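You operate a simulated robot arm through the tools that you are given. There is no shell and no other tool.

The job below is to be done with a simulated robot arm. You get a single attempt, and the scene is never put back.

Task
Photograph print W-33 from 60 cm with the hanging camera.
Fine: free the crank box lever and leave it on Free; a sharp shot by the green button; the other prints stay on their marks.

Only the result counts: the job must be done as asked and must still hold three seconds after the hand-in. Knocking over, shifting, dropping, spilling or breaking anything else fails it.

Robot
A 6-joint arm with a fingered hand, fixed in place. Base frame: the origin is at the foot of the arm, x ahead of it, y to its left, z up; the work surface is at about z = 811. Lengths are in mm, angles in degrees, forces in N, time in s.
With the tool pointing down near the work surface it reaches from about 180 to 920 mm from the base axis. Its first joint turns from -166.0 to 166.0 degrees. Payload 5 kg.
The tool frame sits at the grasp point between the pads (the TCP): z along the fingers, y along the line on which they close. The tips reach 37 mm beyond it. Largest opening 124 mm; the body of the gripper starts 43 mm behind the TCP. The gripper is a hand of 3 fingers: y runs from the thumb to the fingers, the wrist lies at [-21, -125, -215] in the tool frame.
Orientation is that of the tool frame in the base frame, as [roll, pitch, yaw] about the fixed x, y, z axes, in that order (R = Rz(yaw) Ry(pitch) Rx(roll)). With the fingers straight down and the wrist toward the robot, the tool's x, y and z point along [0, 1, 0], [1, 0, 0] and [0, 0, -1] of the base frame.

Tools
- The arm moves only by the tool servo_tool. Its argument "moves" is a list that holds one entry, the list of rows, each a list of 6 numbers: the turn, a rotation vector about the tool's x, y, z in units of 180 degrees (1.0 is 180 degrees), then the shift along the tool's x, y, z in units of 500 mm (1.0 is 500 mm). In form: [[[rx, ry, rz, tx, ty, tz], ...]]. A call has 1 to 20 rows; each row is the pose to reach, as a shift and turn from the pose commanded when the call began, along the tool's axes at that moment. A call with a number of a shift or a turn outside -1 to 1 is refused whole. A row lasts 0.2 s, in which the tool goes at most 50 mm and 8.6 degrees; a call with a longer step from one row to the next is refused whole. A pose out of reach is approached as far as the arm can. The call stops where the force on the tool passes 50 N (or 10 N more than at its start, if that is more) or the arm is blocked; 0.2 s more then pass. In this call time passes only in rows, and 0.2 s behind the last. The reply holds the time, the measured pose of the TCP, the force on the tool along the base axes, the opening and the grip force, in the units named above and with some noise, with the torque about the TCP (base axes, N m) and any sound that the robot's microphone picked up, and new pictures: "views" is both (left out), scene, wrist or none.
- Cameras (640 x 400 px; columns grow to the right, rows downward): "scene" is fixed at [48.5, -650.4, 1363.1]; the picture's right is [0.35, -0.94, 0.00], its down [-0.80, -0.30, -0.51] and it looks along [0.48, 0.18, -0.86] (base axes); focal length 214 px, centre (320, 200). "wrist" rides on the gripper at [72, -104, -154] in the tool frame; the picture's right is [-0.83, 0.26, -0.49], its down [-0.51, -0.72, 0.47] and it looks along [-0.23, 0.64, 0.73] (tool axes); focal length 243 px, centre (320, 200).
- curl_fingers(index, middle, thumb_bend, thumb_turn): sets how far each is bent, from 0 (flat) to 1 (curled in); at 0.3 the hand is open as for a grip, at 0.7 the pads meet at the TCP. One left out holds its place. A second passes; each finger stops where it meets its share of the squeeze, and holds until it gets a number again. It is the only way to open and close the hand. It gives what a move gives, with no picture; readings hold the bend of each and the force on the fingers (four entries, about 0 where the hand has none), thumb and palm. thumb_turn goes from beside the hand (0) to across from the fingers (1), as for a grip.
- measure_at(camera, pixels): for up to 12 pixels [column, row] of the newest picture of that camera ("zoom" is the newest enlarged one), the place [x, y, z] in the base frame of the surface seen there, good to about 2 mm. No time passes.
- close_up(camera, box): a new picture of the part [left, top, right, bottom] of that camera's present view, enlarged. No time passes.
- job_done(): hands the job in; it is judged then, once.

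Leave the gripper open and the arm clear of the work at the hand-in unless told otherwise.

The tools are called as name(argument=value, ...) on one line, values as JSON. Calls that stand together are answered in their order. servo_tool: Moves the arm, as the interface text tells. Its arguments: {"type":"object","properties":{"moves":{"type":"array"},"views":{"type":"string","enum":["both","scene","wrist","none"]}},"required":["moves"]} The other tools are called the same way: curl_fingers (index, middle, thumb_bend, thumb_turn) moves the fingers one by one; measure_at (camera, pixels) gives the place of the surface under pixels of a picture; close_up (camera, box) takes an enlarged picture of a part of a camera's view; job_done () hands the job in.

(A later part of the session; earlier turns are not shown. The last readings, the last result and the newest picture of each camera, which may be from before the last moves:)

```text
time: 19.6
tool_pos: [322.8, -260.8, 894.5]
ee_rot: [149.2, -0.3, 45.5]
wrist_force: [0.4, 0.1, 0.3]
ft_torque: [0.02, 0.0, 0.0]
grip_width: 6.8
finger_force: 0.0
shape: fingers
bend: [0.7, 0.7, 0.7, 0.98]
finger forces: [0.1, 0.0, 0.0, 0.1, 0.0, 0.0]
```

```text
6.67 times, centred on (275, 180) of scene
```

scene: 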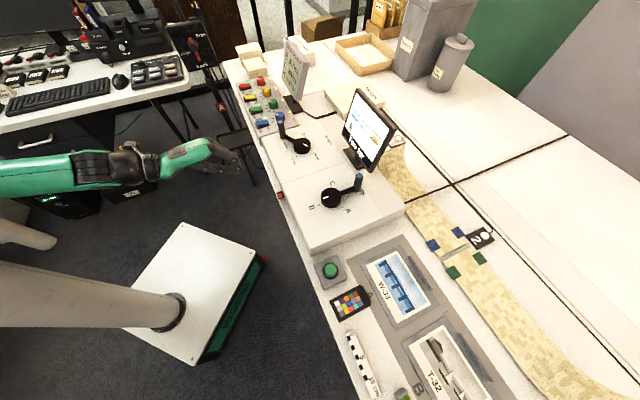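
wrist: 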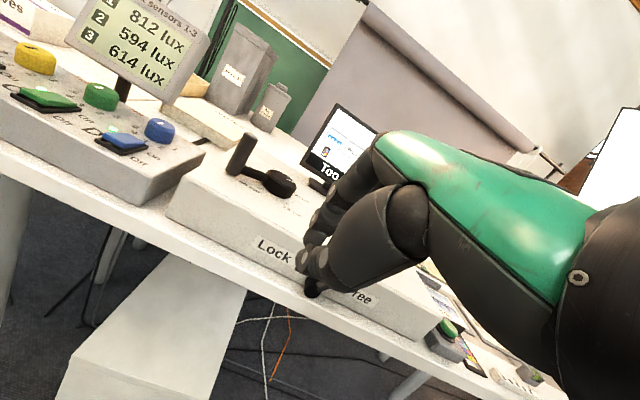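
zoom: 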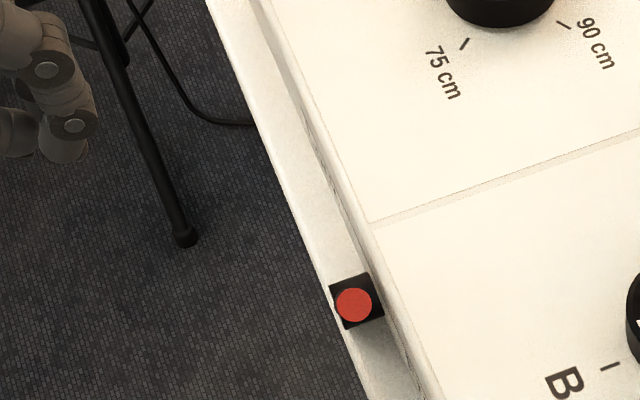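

The lever stays on Free. Next is the height crank. I'll measure the lamp panel, its knob D and the light meter to keep the hand clear of them near the crank handle.

measure_at(camera="wrist", pixels=[[155, 122], [158, 130], [205, 152], [140, 190], [120, 140], [124, 90], [150, 85], [130, 103], [238, 160], [280, 180], [245, 140], [262, 172]])

measure_at(camera="scene", pixels=[[280, 117], [290, 105], [303, 122], [300, 92], [296, 110], [265, 140], [281, 122], [272, 104], [306, 66], [283, 133]])

close_up(camera="scene", box=[240, 70, 330, 160])

```text
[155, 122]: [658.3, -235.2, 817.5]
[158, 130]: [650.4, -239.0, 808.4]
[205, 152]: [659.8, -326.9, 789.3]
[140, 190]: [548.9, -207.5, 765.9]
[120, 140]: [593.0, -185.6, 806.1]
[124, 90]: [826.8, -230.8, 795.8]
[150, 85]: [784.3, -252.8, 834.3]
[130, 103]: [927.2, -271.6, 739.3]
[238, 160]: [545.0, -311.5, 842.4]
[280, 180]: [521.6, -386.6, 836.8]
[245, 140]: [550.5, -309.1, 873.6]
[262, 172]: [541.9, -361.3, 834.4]
```

```text
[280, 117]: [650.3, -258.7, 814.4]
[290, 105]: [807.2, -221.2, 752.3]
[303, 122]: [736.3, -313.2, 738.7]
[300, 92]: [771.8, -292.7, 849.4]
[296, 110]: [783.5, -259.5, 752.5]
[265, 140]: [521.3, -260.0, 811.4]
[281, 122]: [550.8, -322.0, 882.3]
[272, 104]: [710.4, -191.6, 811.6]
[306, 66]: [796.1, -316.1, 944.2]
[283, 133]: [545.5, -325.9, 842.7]
```

```text
4.44 times, centred on (285, 115) of scene
```

zoom: 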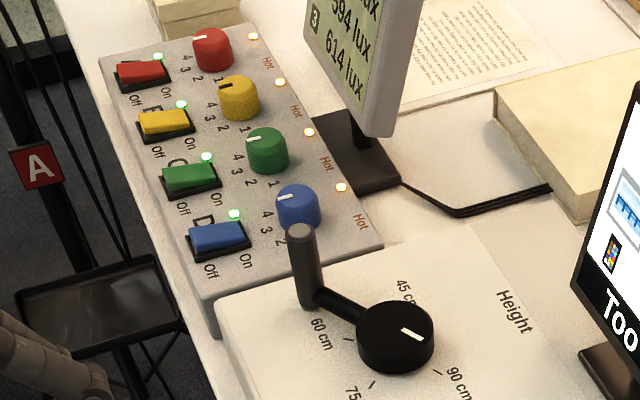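

The lamp panel tops out at z≈817 and the handle at z≈884, so there's clearance. I'll move above the height handle at (551,-320) with the tool straight down at yaw 90, then open the hand.

servo_tool(moves=[[[0.0203, 0.0083, -0.0301, 0.0294, 0.0575, 0.0036], [0.0406, 0.0166, -0.0603, 0.0589, 0.1151, 0.0072], [0.0609, 0.0249, -0.0904, 0.0883, 0.1726, 0.0107], [0.0812, 0.0333, -0.1206, 0.1177, 0.2301, 0.0143], [0.1015, 0.0416, -0.1507, 0.1471, 0.2876, 0.0179], [0.1218, 0.0499, -0.1808, 0.1766, 0.3452, 0.0215], [0.1421, 0.0582, -0.211, 0.206, 0.4027, 0.025], [0.1624, 0.0665, -0.2411, 0.2354, 0.4602, 0.0286]]], views="none")

curl_fingers(index=0.35, middle=0.35, thumb_bend=0.35)

servo_tool(moves=[[[0, 0, 0, 0, 0, 0]]])

```text
time: 21.4
tool_pos: [550.6, -319.2, 1002.6]
ee_rot: [179.6, -0.2, 90.1]
wrist_force: [-0.1, -0.8, 1.1]
ft_torque: [-0.01, 0.0, -0.01]
grip_width: 6.9
finger_force: 0.1
shape: fingers
bend: [0.7, 0.7, 0.7, 0.98]
finger forces: [0.0, 0.0, 0.1, 0.0, 0.0, 0.0]
```

```text
time: 22.4
tool_pos: [550.9, -321.0, 1003.0]
ee_rot: [179.6, -0.3, 89.9]
wrist_force: [0.4, 0.6, 0.5]
ft_torque: [0.0, 0.0, -0.01]
grip_width: 113.4
finger_force: 0.0
shape: fingers
bend: [0.35, 0.35, 0.35, 0.98]
finger forces: [0.0, 0.0, 0.1, 0.0, 0.1, 0.0]
```

```text
time: 22.8
tool_pos: [551.6, -319.7, 1000.7]
ee_rot: [179.6, -0.3, 90.0]
wrist_force: [-0.4, -0.3, -0.2]
ft_torque: [0.01, -0.01, -0.02]
grip_width: 113.3
finger_force: 0.2
shape: fingers
bend: [0.35, 0.35, 0.35, 0.98]
finger forces: [0.0, 0.0, 0.0, 0.2, 0.0, 0.0]
```

scene: 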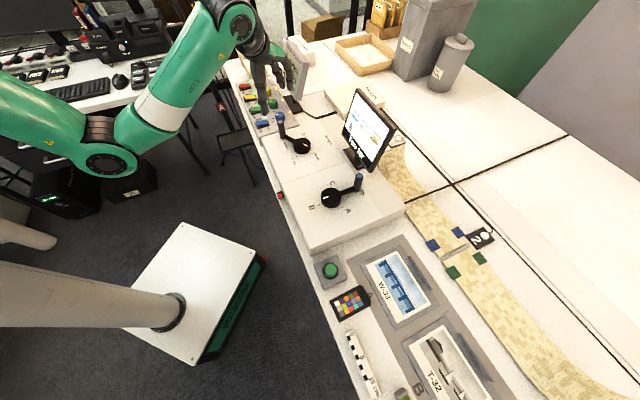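
wrist: 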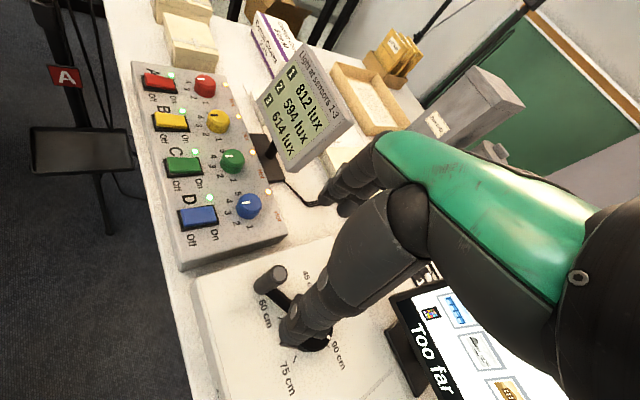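

The hand is open above the handle. I'll measure the handle's top disc at about (272,272) in the wrist picture, and the fingertips, to centre the grasp.

measure_at(camera="wrist", pixels=[[272, 272], [276, 269], [268, 276], [283, 270], [262, 273], [268, 288], [290, 335], [283, 338], [330, 200], [350, 210]])

close_up(camera="wrist", box=[220, 180, 400, 360])

```text
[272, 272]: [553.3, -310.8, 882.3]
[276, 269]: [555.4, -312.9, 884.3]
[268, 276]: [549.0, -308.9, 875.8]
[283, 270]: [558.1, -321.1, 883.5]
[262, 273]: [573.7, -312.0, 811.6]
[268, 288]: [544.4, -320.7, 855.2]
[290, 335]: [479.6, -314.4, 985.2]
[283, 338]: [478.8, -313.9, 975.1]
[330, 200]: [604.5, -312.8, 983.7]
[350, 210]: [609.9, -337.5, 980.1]
```

```text
2.22 times, centred on (310, 270) of wrist
```

zoom: 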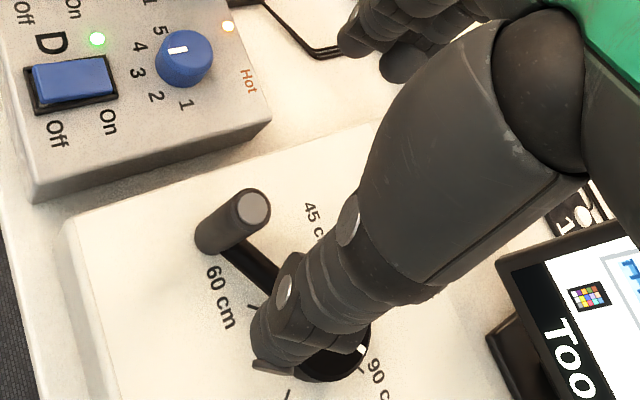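

The handle centre is near (553,-320). I'll lower straight down to z≈884 so the fingertips stay above the crank arm at z≈836, then close on it.

servo_tool(moves=[[[0, 0, 0, 0, 0.002, 0.06], [0, 0, 0, 0, 0.002, 0.12], [0, 0, 0, 0, 0.002, 0.18], [0, 0, 0, 0, 0.002, 0.21], [0, 0, 0, 0, 0.002, 0.23]]])

curl_fingers(index=0.7, middle=0.7, thumb_bend=0.7)

close_up(camera="wrist", box=[220, 160, 420, 360])

close_up(camera="scene", box=[230, 80, 350, 170])

```text
time: 24.0
tool_pos: [551.8, -320.1, 886.4]
ee_rot: [179.7, -0.1, 90.0]
wrist_force: [-0.5, 0.1, -0.2]
ft_torque: [0.03, -0.04, 0.02]
grip_width: 113.5
finger_force: 0.1
shape: fingers
bend: [0.35, 0.35, 0.35, 0.98]
finger forces: [0.0, 0.1, 0.0, 0.0, 0.0, 0.1]
```

scene: 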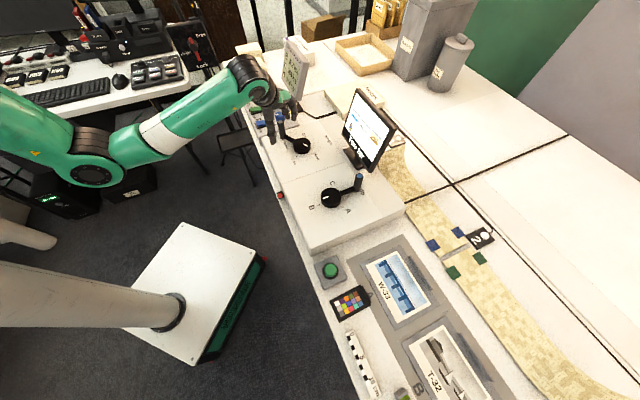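
wrist: 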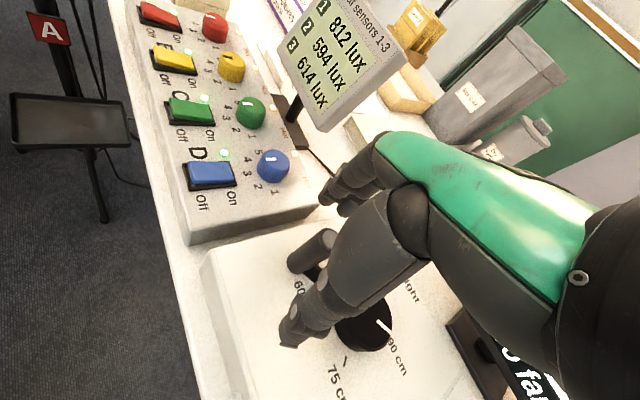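

```text
time: 25.0
tool_pos: [553.2, -319.8, 886.0]
ee_rot: [179.6, -0.2, 90.1]
wrist_force: [4.7, 0.4, -2.8]
ft_torque: [-0.01, -0.05, -0.01]
grip_width: 22.3
finger_force: 5.7
shape: fingers
bend: [0.64, 0.69, 0.67, 0.97]
finger forces: [6.4, 0.7, 0.0, 0.1, 4.0, 0.0]
```

```text
2.00 times, centred on (320, 260) of wrist
```

zoom: 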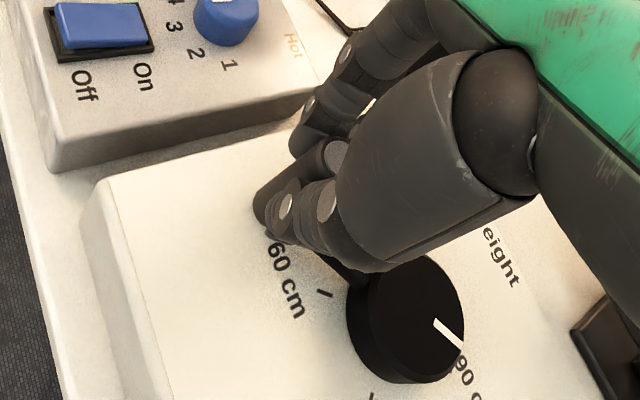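

```text
4.44 times, centred on (290, 125) of scene
```

zoom: 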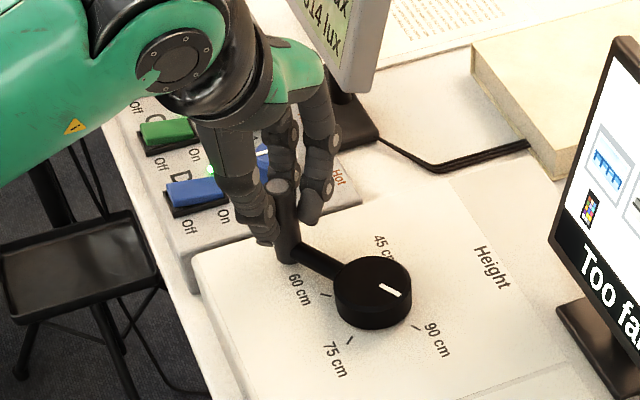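

Thumb and index grip the handle with a 22 mm width. I'll carry it along its circle around the hub (531.5,-401.5), starting with a 30° clockwise arc to feel the resistance.

servo_tool(moves=[[[0, 0, 0, -0.0053, 0.0168, 0], [0, 0, 0, -0.0123, 0.033, 0], [0, 0, 0, -0.021, 0.0483, 0], [0, 0, 0, -0.0312, 0.0627, 0], [0, 0, 0, -0.0429, 0.0759, 0]]])

close_up(camera="scene", box=[230, 80, 400, 180])

close_up(camera="wrist", box=[220, 160, 420, 360])

```text
time: 26.2
tool_pos: [590.3, -341.4, 886.3]
ee_rot: [179.6, -0.1, 90.0]
wrist_force: [-0.9, 6.7, -0.4]
ft_torque: [0.13, 0.04, -0.11]
grip_width: 21.8
finger_force: 7.2
shape: fingers
bend: [0.66, 0.7, 0.66, 0.94]
finger forces: [4.6, 0.1, 0.0, 0.1, 9.9, 0.0]
```

scene: 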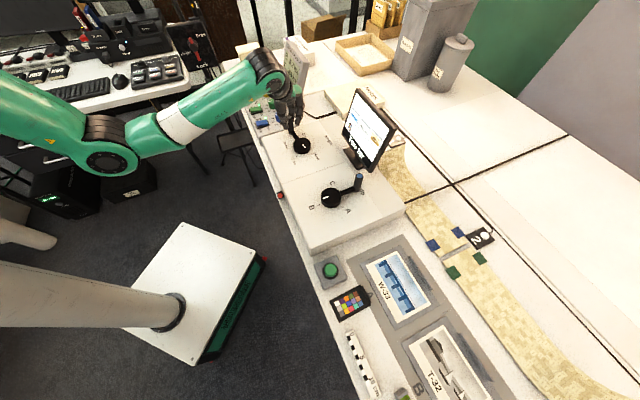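
wrist: 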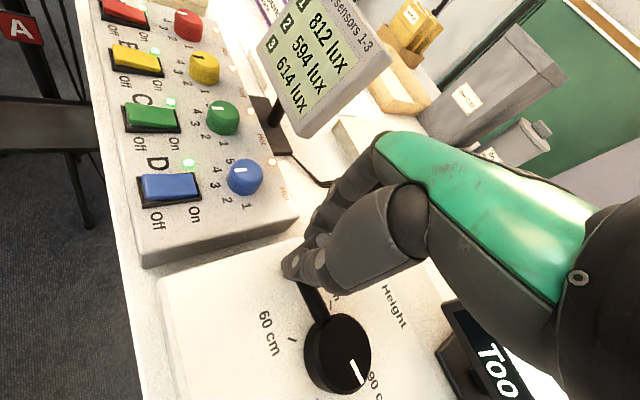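

```text
3.76 times, centred on (315, 130) of scene
```

zoom: 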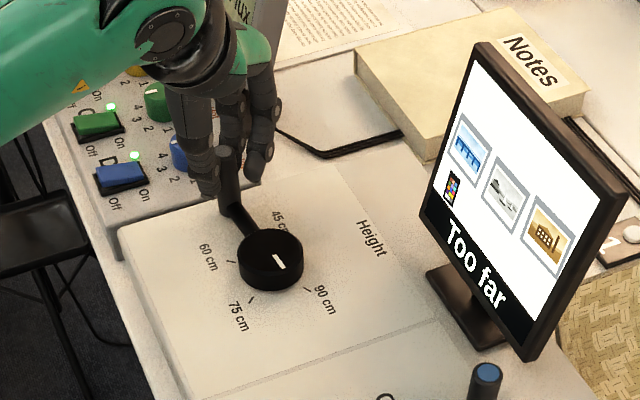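

```text
2.00 times, centred on (320, 260) of wrist
```

zoom: 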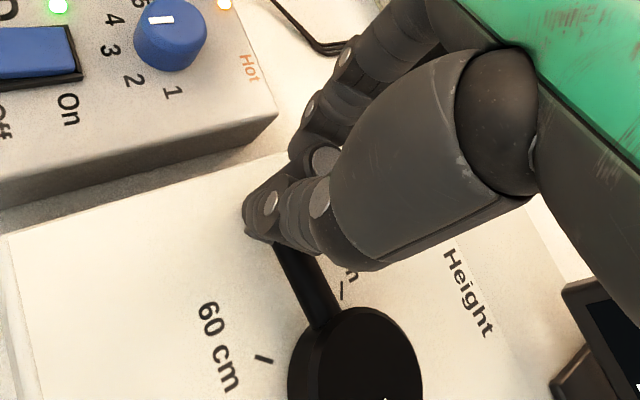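

The crank turns easily at about 7 N and the pointer has left 90. I continue along the circle to about 3°, rotating the hand 30° with it so the grip keeps pushing squarely.

servo_tool(moves=[[[0, 0, 0.0238, -0.013, 0.0119, 0], [0, 0, 0.0476, -0.0272, 0.0224, 0], [0, 0, 0.0714, -0.0424, 0.0313, 0], [0, 0, 0.0952, -0.0584, 0.0386, 0], [0, 0, 0.119, -0.0751, 0.0442, 0], [0, 0, 0.1429, -0.0923, 0.0481, 0], [0, 0, 0.1667, -0.1098, 0.05, 0]]])

close_up(camera="scene", box=[230, 80, 400, 180])

close_up(camera="wrist", box=[220, 160, 420, 360])

```text
time: 27.8
tool_pos: [615.7, -397.2, 886.3]
ee_rot: [179.7, -0.2, 60.0]
wrist_force: [3.8, 5.8, 0.5]
ft_torque: [0.16, -0.1, -0.19]
grip_width: 22.2
finger_force: 7.6
shape: fingers
bend: [0.66, 0.7, 0.66, 0.93]
finger forces: [6.1, 0.0, 0.1, 0.1, 9.3, 0.0]
```

scene: 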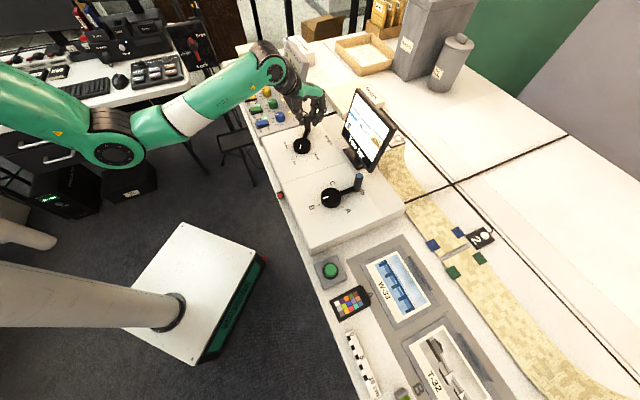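
wrist: 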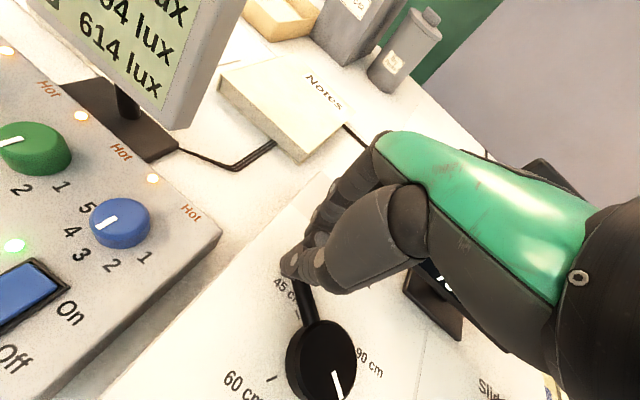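

```text
3.76 times, centred on (315, 130) of scene
```

zoom: 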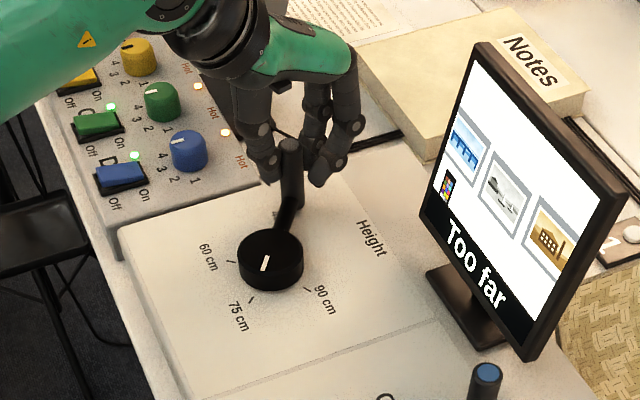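

```text
2.00 times, centred on (320, 260) of wrist
```

zoom: 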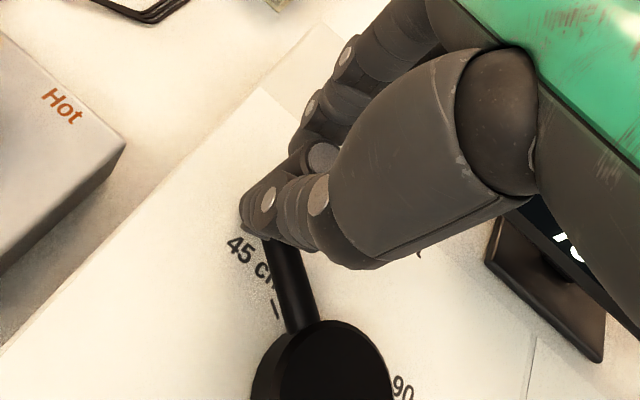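

The pointer is now near 75 cm and the grip holds. I continue the arc to about -38°, turning the hand another 35°.

servo_tool(moves=[[[0, 0, 0.0278, -0.0152, 0.0089, 0], [0, 0, 0.0556, -0.0312, 0.0163, 0], [0, 0, 0.0833, -0.0479, 0.0219, 0], [0, 0, 0.1111, -0.0652, 0.0257, 0], [0, 0, 0.1389, -0.0827, 0.0277, 0], [0, 0, 0.1667, -0.1003, 0.0278, 0], [0, 0, 0.1944, -0.1178, 0.0261, 0]]])

close_up(camera="scene", box=[230, 80, 400, 180])

close_up(camera="wrist", box=[220, 200, 420, 400])

```text
time: 29.4
tool_pos: [597.0, -453.4, 884.9]
ee_rot: [179.9, -0.4, 24.9]
wrist_force: [7.3, 1.7, 2.8]
ft_torque: [0.01, -0.26, -0.2]
grip_width: 22.3
finger_force: 9.1
shape: fingers
bend: [0.65, 0.7, 0.67, 0.93]
finger forces: [6.7, 0.0, 0.1, 0.0, 10.6, 0.0]
```

scene: 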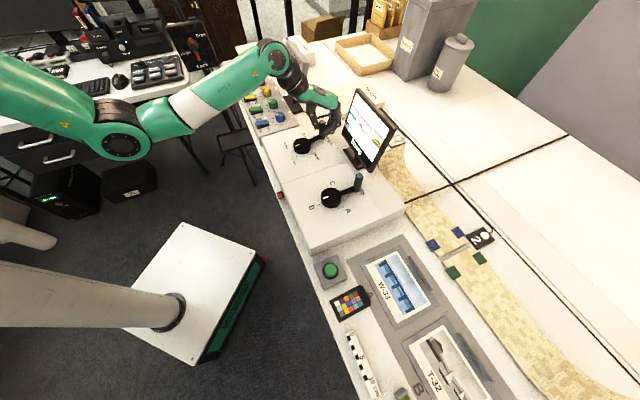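
wrist: 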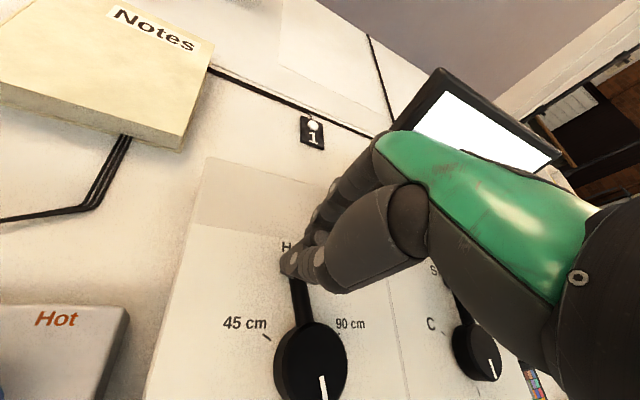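

```text
3.76 times, centred on (315, 130) of scene
```

zoom: 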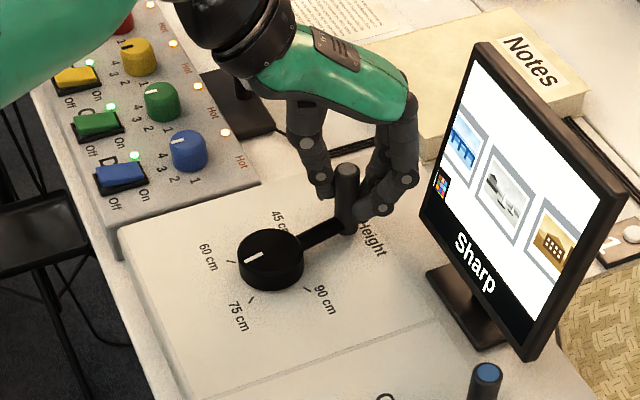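

```text
2.00 times, centred on (320, 300) of wrist
```

zoom: 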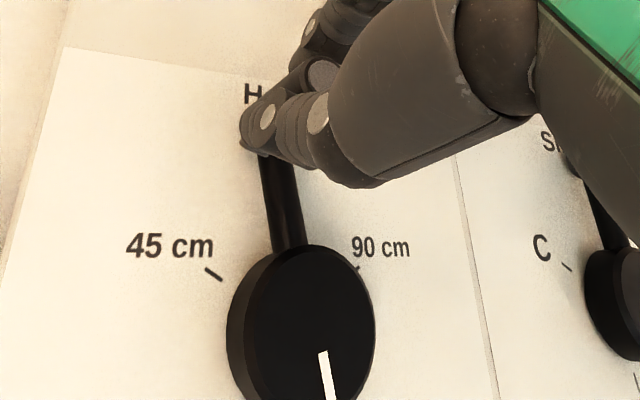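

The monitor now says "Sharp", but by my geometry the pointer is only near 68 cm, between 75 and 60. I continue toward the 60 mark, stopping a little short to check.

servo_tool(moves=[[[0, 0, 0.0312, -0.0155, 0.0068, 0], [0, 0, 0.0625, -0.0316, 0.0119, 0], [0, 0, 0.0937, -0.0481, 0.0155, 0], [0, 0, 0.125, -0.0649, 0.0174, 0], [0, 0, 0.1562, -0.0818, 0.0176, 0], [0, 0, 0.1875, -0.0986, 0.016, 0], [0, 0, 0.2187, -0.1152, 0.0129, 0]]])

close_up(camera="scene", box=[230, 80, 400, 180])

close_up(camera="wrist", box=[220, 200, 420, 400])

```text
time: 31.0
tool_pos: [547.5, -484.1, 885.8]
ee_rot: [-179.8, -0.3, -14.5]
wrist_force: [6.2, -1.2, 3.7]
ft_torque: [-0.06, -0.24, -0.14]
grip_width: 22.2
finger_force: 8.4
shape: fingers
bend: [0.66, 0.7, 0.66, 0.93]
finger forces: [5.7, 0.0, 0.0, 0.0, 10.9, 0.0]
```

scene: 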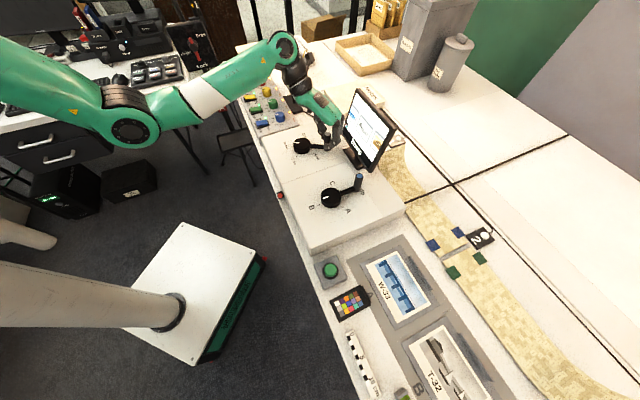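
wrist: 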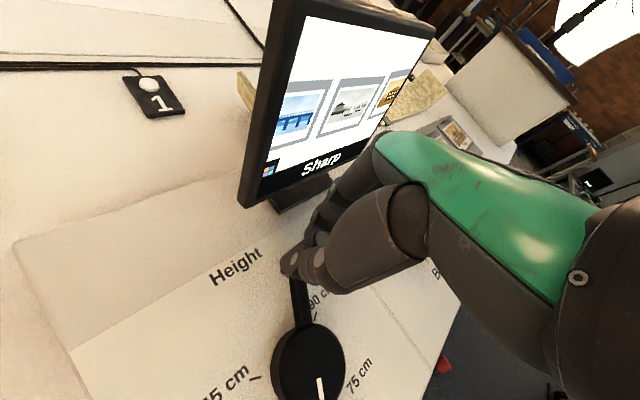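

```text
3.76 times, centred on (315, 130) of scene
```

zoom: 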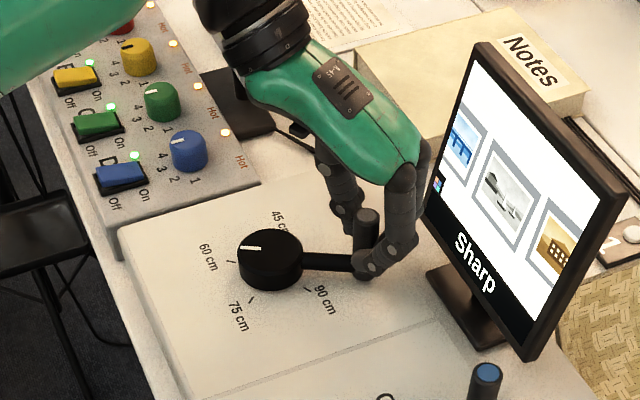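

```text
2.00 times, centred on (320, 300) of wrist
```

zoom: 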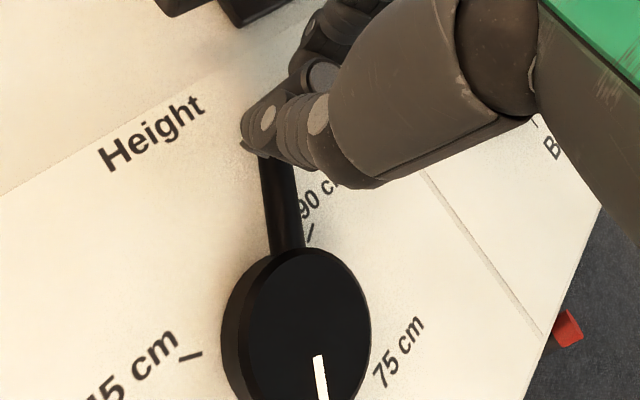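

The pointer is nearly at 60. I'll take a large close-up of the hub to read the angle precisely.

close_up(camera="scene", box=[278, 125, 326, 160])

```text
11.43 times, centred on (302, 142) of scene
```

zoom: 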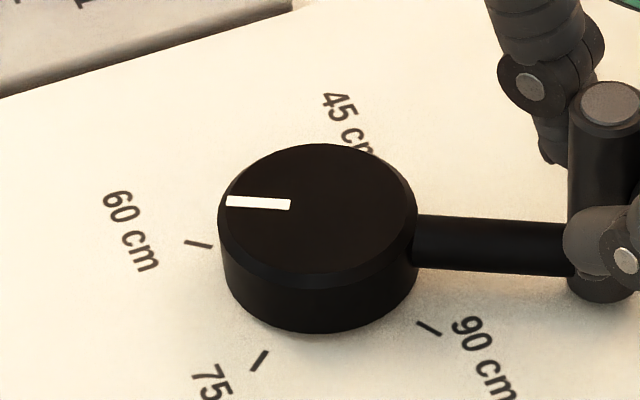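

I'll measure the pointer's ends, the hub rim and the ticks in this enlarged picture.

measure_at(camera="zoom", pixels=[[229, 201], [288, 204], [258, 203], [190, 242], [208, 246], [253, 369], [267, 353], [420, 322], [437, 334], [320, 150], [408, 225], [318, 272]])

measure_at(camera="zoom", pixels=[[226, 200], [410, 215], [312, 147], [330, 274], [611, 103], [606, 105], [130, 232], [480, 355]])

```text
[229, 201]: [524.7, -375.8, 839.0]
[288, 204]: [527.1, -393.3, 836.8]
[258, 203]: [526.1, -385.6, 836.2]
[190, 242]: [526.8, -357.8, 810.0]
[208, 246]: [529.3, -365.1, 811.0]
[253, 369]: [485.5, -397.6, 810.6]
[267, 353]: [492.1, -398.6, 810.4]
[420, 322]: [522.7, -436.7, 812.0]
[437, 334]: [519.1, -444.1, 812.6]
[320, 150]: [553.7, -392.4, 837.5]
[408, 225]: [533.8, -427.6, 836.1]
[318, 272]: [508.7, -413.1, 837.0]
```

```text
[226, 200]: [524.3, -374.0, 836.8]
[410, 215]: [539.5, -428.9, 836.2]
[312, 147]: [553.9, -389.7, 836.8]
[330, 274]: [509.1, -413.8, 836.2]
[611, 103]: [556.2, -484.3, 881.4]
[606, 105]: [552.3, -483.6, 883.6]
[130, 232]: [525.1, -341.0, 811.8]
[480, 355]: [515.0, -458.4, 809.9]
```

Hub centre is (531.7,-401.6), the pointer is at about 105° and the 60 tick at about 95.3°. That leaves about 10° to go, so I move the handle another 14 mm along its circle.

servo_tool(moves=[[[0, 0, 0, -0.0066, 0.0034, 0], [0, 0, 0, -0.0133, 0.0067, 0], [0, 0, 0, -0.02, 0.0096, 0], [0, 0, 0, -0.0264, 0.0121, 0]]], views="scene")

close_up(camera="scene", box=[278, 125, 326, 160])

measure_at(camera="zoom", pixels=[[229, 194], [288, 201], [258, 197], [600, 120], [605, 120]])

```text
time: 32.0
tool_pos: [534.1, -486.4, 884.4]
ee_rot: [-179.6, -0.3, -14.4]
wrist_force: [7.9, -4.0, 2.2]
ft_torque: [-0.09, -0.24, -0.13]
grip_width: 20.8
finger_force: 8.1
shape: fingers
bend: [0.65, 0.7, 0.67, 0.94]
finger forces: [5.8, 0.0, 0.1, 0.0, 10.2, 0.0]
```

scene: 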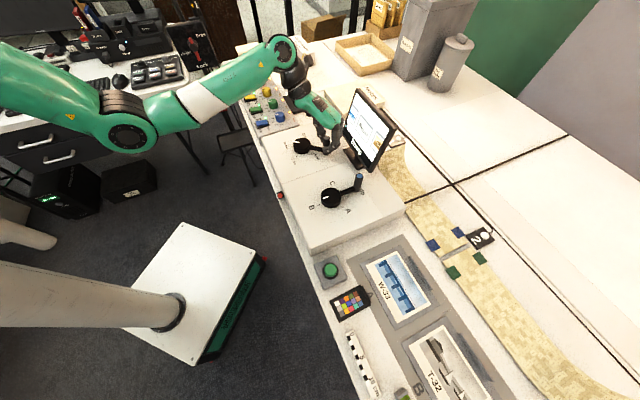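

```text
11.43 times, centred on (302, 142) of scene
```

zoom: 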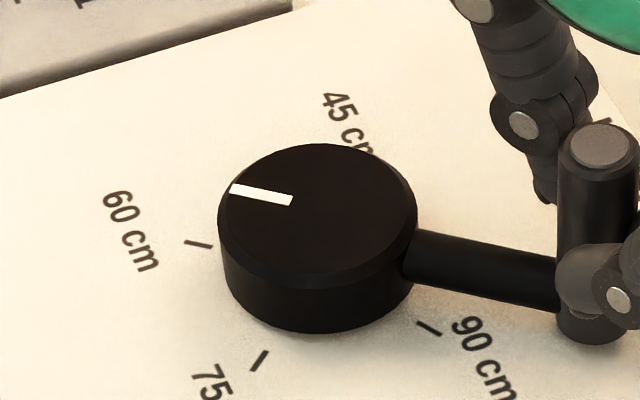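

```text
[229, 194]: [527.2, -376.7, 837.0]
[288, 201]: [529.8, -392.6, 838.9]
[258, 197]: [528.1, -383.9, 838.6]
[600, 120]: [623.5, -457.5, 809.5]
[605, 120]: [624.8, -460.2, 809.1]
```

The pointer has moved further. I'll measure its ends and the handle top again.

measure_at(camera="zoom", pixels=[[233, 189], [290, 200], [262, 195], [601, 148], [596, 145], [606, 152], [190, 242], [208, 246]])

close_up(camera="scene", box=[335, 80, 405, 175])

```text
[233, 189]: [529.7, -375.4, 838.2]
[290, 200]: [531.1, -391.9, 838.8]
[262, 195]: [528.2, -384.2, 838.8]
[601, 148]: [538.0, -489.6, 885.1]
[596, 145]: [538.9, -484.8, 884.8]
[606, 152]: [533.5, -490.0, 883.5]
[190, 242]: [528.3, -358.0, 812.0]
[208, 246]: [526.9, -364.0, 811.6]
```

```text
4.21 times, centred on (370, 128) of scene
```

zoom: 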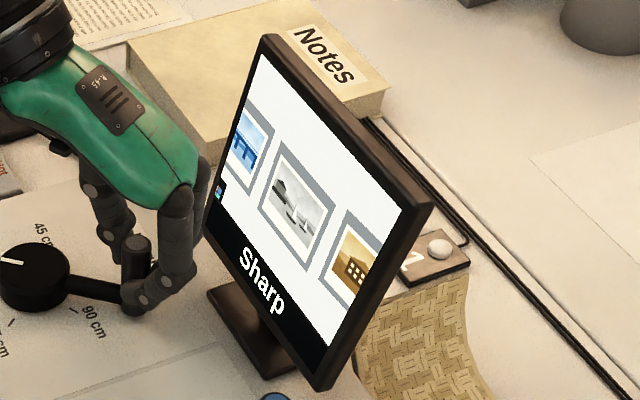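

The pointer is at about 94–95°, lined up with the 60 tick at about 95°. I'll open the fingers, lift straight up 120 mm, and re-check the pointer.

curl_fingers(index=0.42, middle=0.42, thumb_bend=0.42)

servo_tool(moves=[[[0, 0, 0, 0, 0, -0.04], [0, 0, 0, 0, 0, -0.08], [0, 0, 0, 0, 0, -0.14], [0, 0, 0, 0, 0, -0.2], [0, 0, 0, 0, 0, -0.26]]])

close_up(camera="scene", box=[278, 125, 326, 160])

```text
time: 33.0
tool_pos: [533.0, -487.7, 884.8]
ee_rot: [-179.7, -0.3, -14.4]
wrist_force: [-0.9, -0.3, -0.4]
ft_torque: [0.02, -0.03, -0.02]
grip_width: 92.1
finger_force: 0.0
shape: fingers
bend: [0.42, 0.42, 0.42, 0.97]
finger forces: [0.0, 0.0, 0.1, 0.0, 0.1, 0.0]
```

```text
time: 34.2
tool_pos: [532.9, -486.3, 1014.9]
ee_rot: [-179.7, -0.3, -14.5]
wrist_force: [-0.2, 0.6, 0.5]
ft_torque: [-0.03, 0.0, -0.01]
grip_width: 92.0
finger_force: 0.1
shape: fingers
bend: [0.42, 0.42, 0.42, 0.97]
finger forces: [0.0, 0.0, 0.0, 0.0, 0.1, 0.0]
```

scene: 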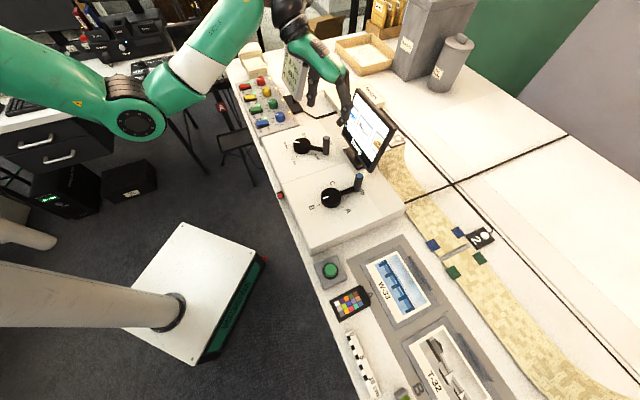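
wrist: 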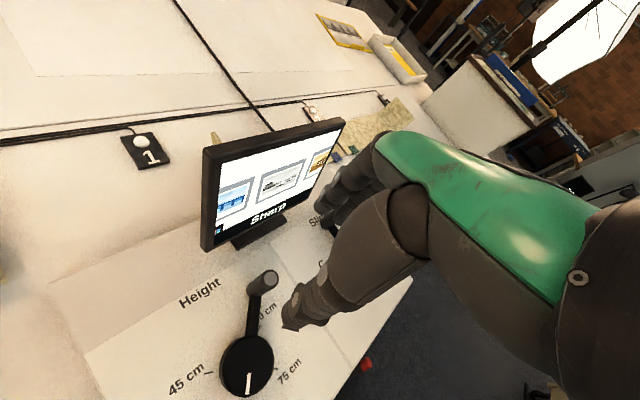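

```text
11.43 times, centred on (302, 142) of scene
```

zoom: 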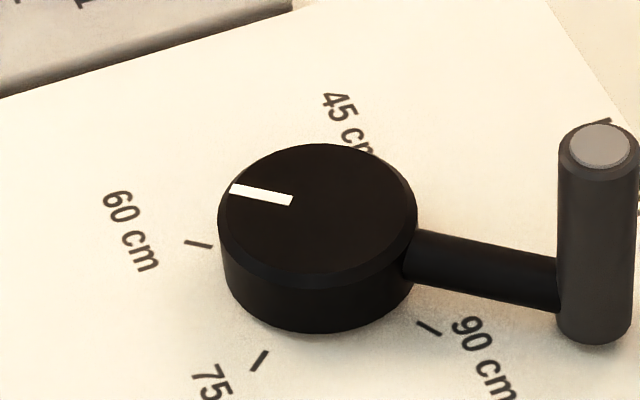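

The crank stays on 60. Now the slide crank: I'll zoom in on it and measure its hub, ticks and handle.

close_up(camera="scene", box=[305, 168, 370, 220])

```text
7.69 times, centred on (338, 194) of scene
```

zoom: 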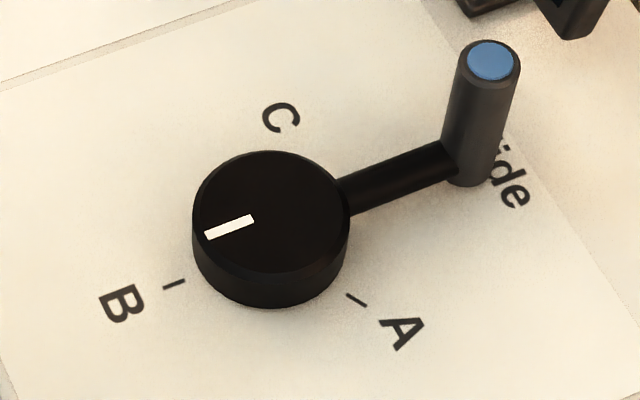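

measure_at(camera="zoom", pixels=[[206, 235], [252, 218], [195, 220], [346, 205], [262, 153], [280, 272], [491, 61], [481, 61], [164, 287], [184, 280], [347, 294], [365, 306]])

measure_at(camera="zoom", pixels=[[121, 303], [403, 332], [281, 117], [500, 61], [491, 50], [491, 75], [470, 150], [400, 175]])

```text
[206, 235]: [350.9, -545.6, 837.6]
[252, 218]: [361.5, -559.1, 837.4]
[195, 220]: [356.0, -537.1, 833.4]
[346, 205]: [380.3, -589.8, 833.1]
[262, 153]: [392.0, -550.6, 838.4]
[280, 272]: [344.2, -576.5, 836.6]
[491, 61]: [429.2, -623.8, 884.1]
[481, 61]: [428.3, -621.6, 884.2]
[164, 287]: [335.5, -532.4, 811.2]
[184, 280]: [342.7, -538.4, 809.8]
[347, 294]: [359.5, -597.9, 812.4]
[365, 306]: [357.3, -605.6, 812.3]
```

```text
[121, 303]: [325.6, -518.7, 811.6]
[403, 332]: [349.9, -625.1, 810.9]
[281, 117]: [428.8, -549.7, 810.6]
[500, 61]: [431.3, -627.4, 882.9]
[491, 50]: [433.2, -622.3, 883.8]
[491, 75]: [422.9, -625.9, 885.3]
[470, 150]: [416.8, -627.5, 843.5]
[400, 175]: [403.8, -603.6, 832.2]
```

Slide hub centre is (368.1,-563.5), handle at (429.5,-624), pointer on B at 135°, A tick at 255.5°. The handle must go counter-clockwise 120°, from -45° to about 75°. I'll move above it at about the current yaw, staying clear of the monitor.

servo_tool(moves=[[[0, 0, 0, -0.0243, 0.0637, 0], [0, 0, 0, -0.0486, 0.1274, 0], [0, 0, 0, -0.0728, 0.1912, 0], [0, 0, 0, -0.0971, 0.2549, 0.01], [0, 0, 0, -0.1214, 0.3186, 0.03]]])

close_up(camera="wrist", box=[200, 180, 440, 380])

close_up(camera="scene", box=[300, 90, 430, 220])

```text
time: 35.4
tool_pos: [433.0, -624.9, 998.3]
ee_rot: [-179.9, -0.3, -14.4]
wrist_force: [0.1, 1.0, -0.1]
ft_torque: [0.0, 0.01, 0.01]
grip_width: 92.2
finger_force: 0.1
shape: fingers
bend: [0.42, 0.42, 0.42, 0.97]
finger forces: [0.0, 0.0, 0.0, 0.0, 0.0, 0.0]
```

scene: 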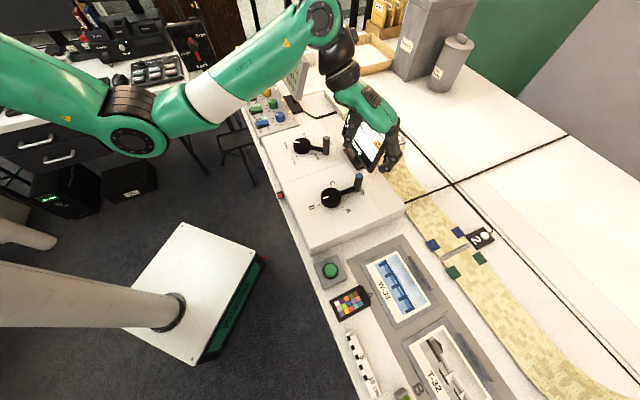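
wrist: 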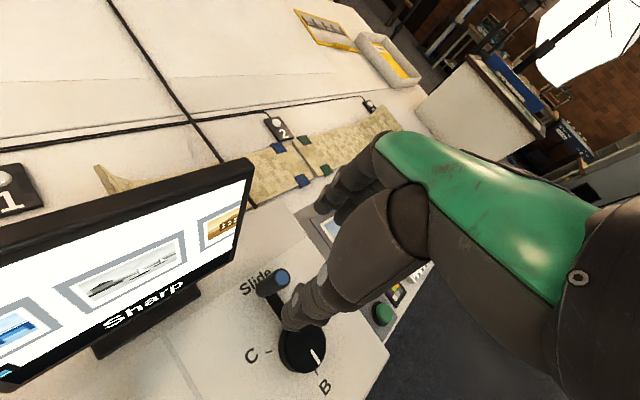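

```text
2.00 times, centred on (320, 280) of wrist
```

zoom: 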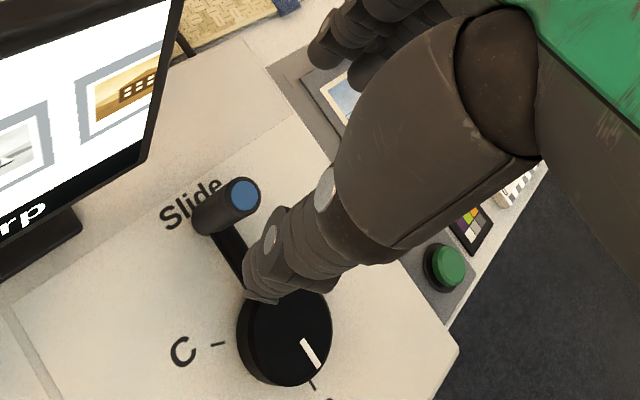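

```text
3.08 times, centred on (365, 155) of scene
```

zoom: 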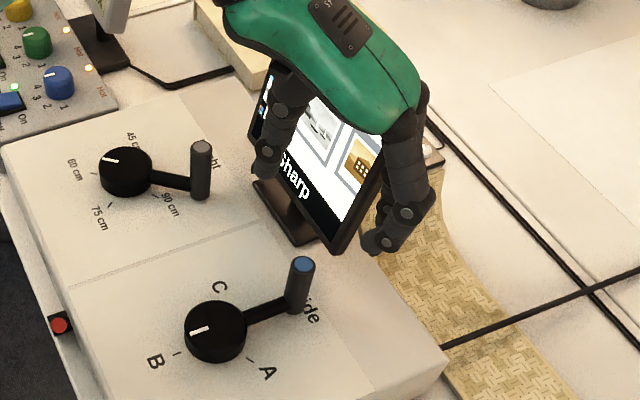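

The hand is above the slide handle, with the monitor's right edge nearby. I'll measure the handle top and monitor edge from the wrist view before going down.

measure_at(camera="wrist", pixels=[[283, 276], [279, 272], [287, 280], [250, 163], [240, 210], [230, 262], [315, 205], [330, 215], [300, 300], [290, 322], [246, 180]])

measure_at(camera="scene", pixels=[[384, 170], [390, 165], [398, 150], [394, 125], [396, 140], [402, 130], [345, 145]])

```text
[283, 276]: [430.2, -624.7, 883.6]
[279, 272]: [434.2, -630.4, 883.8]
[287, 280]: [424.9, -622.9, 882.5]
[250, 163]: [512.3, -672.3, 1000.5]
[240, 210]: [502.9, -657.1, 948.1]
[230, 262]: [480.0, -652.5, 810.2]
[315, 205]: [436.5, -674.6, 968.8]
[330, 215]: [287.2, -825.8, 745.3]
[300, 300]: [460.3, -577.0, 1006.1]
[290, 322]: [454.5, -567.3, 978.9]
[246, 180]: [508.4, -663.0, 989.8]
```

```text
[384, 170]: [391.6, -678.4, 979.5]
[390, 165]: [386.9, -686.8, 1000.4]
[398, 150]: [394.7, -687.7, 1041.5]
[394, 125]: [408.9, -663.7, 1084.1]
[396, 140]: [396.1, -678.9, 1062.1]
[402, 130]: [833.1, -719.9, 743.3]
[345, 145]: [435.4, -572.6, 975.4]
```

The handle is at (430,-625) and the fingers clear the monitor edge by over 45 mm. I descend to z≈884 and close.

servo_tool(moves=[[[0, 0, 0, 0, 0, 0.06], [0, 0, 0, 0, 0, 0.12], [0, 0, 0, 0, 0, 0.18], [0, 0, 0, 0, 0, 0.21], [0, 0, 0, 0, 0, 0.228]]], views="none")

curl_fingers(index=0.7, middle=0.7, thumb_bend=0.7)

close_up(camera="wrist", box=[200, 180, 440, 380])

close_up(camera="scene", box=[300, 90, 430, 220])

```text
time: 36.6
tool_pos: [435.3, -625.9, 885.3]
ee_rot: [-179.7, -0.3, -14.4]
wrist_force: [1.0, 0.0, -0.2]
ft_torque: [-0.02, 0.04, -0.01]
grip_width: 91.9
finger_force: 0.1
shape: fingers
bend: [0.42, 0.42, 0.42, 0.97]
finger forces: [0.0, 0.0, 0.1, 0.0, 0.0, 0.1]
```

```text
time: 37.6
tool_pos: [434.2, -625.7, 885.3]
ee_rot: [-179.7, -0.4, -14.4]
wrist_force: [-0.6, -3.6, -2.7]
ft_torque: [-0.1, 0.0, 0.04]
grip_width: 16.5
finger_force: 5.0
shape: fingers
bend: [0.67, 0.67, 0.67, 0.97]
finger forces: [2.5, 3.3, 0.0, 0.0, 3.1, 0.0]
```

```text
2.00 times, centred on (320, 280) of wrist
```

zoom: 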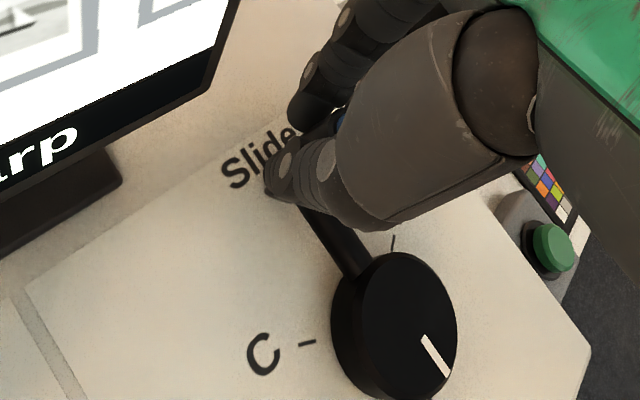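

```text
3.08 times, centred on (365, 155) of scene
```

zoom: 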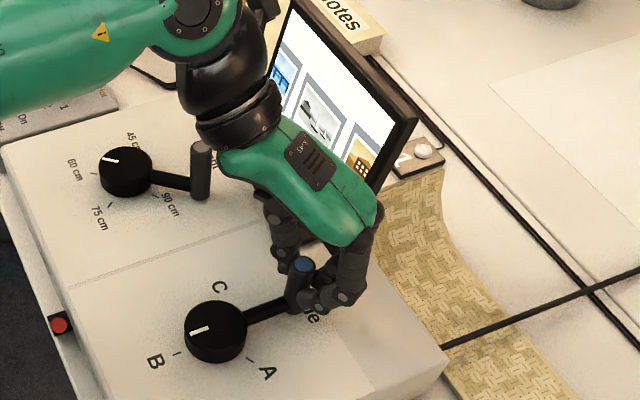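

Both fingers and the thumb hold the handle. I start the counter-clockwise arc, about 42° with a 30° hand turn.

servo_tool(moves=[[[0, 0, -0.0238, 0.008, -0.0167, 0], [0, 0, -0.0476, 0.0144, -0.0343, 0], [0, 0, -0.0714, 0.0189, -0.0523, 0], [0, 0, -0.0952, 0.0216, -0.0708, 0], [0, 0, -0.119, 0.0224, -0.0895, 0], [0, 0, -0.1429, 0.0214, -0.1082, 0], [0, 0, -0.1667, 0.0184, -0.1267, 0]]])

close_up(camera="scene", box=[270, 110, 430, 220])

```text
time: 39.2
tool_pos: [460.9, -566.3, 884.8]
ee_rot: [-180.0, -0.5, 15.7]
wrist_force: [4.6, -1.3, 2.0]
ft_torque: [-0.03, -0.17, 0.08]
grip_width: 13.6
finger_force: 5.9
shape: fingers
bend: [0.68, 0.67, 0.68, 0.97]
finger forces: [4.6, 4.2, 0.0, 0.1, 3.3, 0.0]
```

scene: 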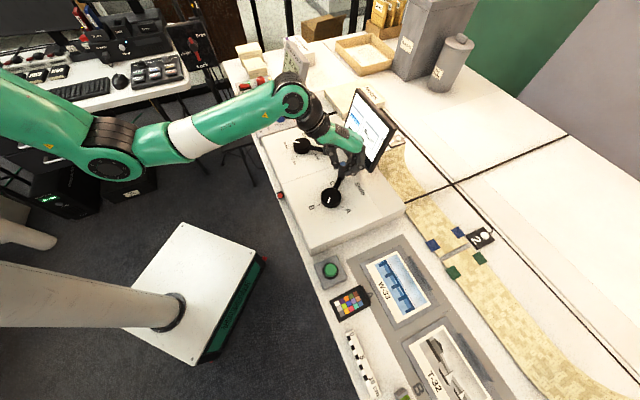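
wrist: 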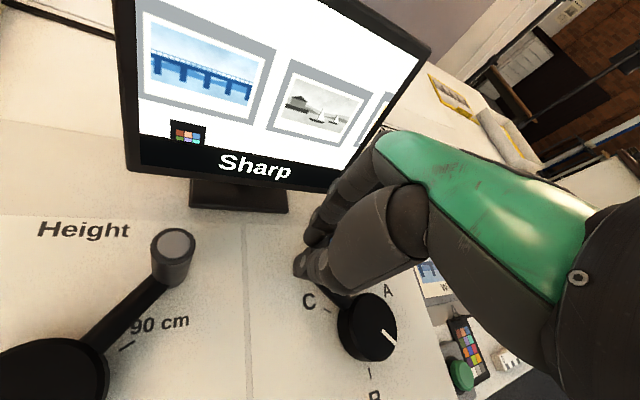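

```text
3.64 times, centred on (350, 165) of scene
```

zoom: 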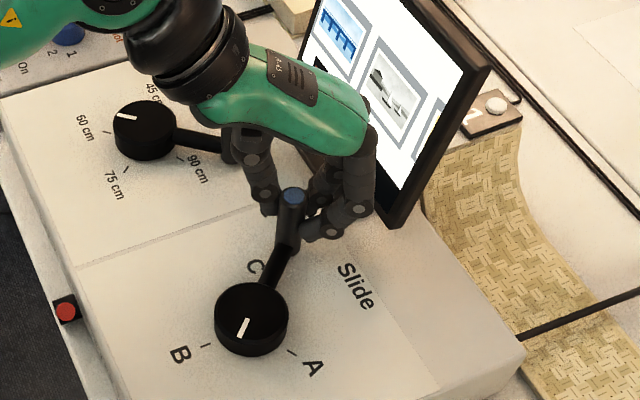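

The pointer is swinging from B toward A and print W-33 is moving toward the centre of the screen. I continue the arc to about 39°.

servo_tool(moves=[[[0, 0, -0.0238, 0.0045, -0.0181, 0], [0, 0, -0.0476, 0.0072, -0.0366, 0], [0, 0, -0.0714, 0.008, -0.0553, 0], [0, 0, -0.0952, 0.0069, -0.074, 0], [0, 0, -0.119, 0.004, -0.0925, 0], [0, 0, -0.1429, -0.0008, -0.1106, 0], [0, 0, -0.1667, -0.0074, -0.1282, 0]]])

close_up(camera="scene", box=[270, 110, 430, 220])

```text
time: 40.8
tool_pos: [439.2, -504.9, 883.9]
ee_rot: [179.8, -0.5, 45.8]
wrist_force: [13.1, 8.6, 5.5]
ft_torque: [0.22, -0.43, 0.2]
grip_width: 12.5
finger_force: 10.2
shape: fingers
bend: [0.68, 0.66, 0.68, 0.97]
finger forces: [13.6, 4.4, 0.0, 0.0, 2.8, 0.0]
```

scene: 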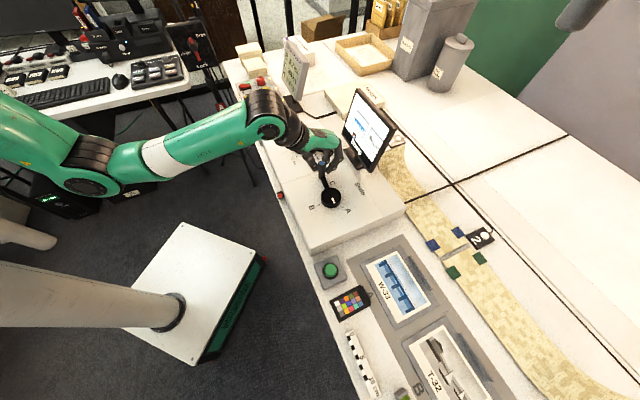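
wrist: 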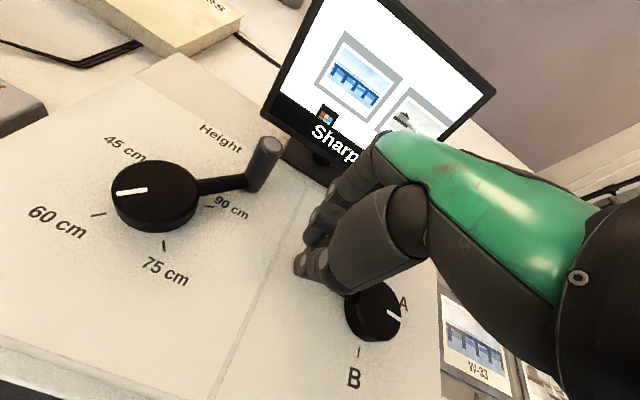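

```text
3.64 times, centred on (350, 165) of scene
```

zoom: 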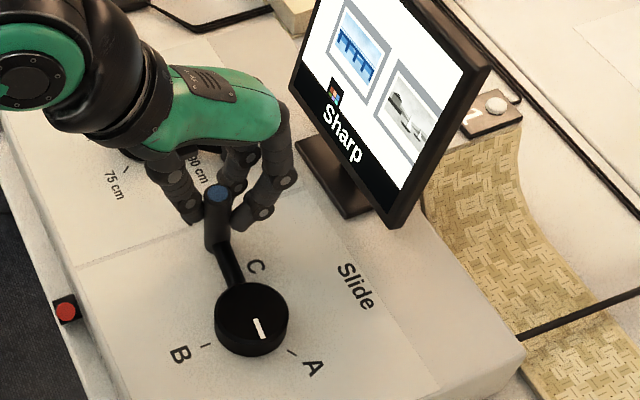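

Progress is good and W-33 is nearly centred. The side force has grown to about 16 N, so I'll measure the real handle position to correct the path.

close_up(camera="scene", box=[300, 150, 365, 215])

measure_at(camera="scene", pixels=[[321.7, 163.6], [320.5, 164], [323, 163.5], [331.5, 197], [333, 200.5]])

```text
6.15 times, centred on (332, 182) of scene
```

zoom: 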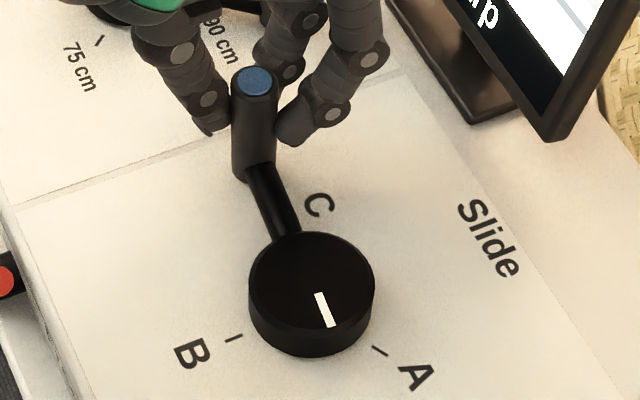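

```text
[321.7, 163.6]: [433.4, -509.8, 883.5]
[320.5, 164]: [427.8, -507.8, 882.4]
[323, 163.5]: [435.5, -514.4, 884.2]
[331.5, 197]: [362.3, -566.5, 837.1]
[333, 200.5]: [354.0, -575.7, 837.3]
```

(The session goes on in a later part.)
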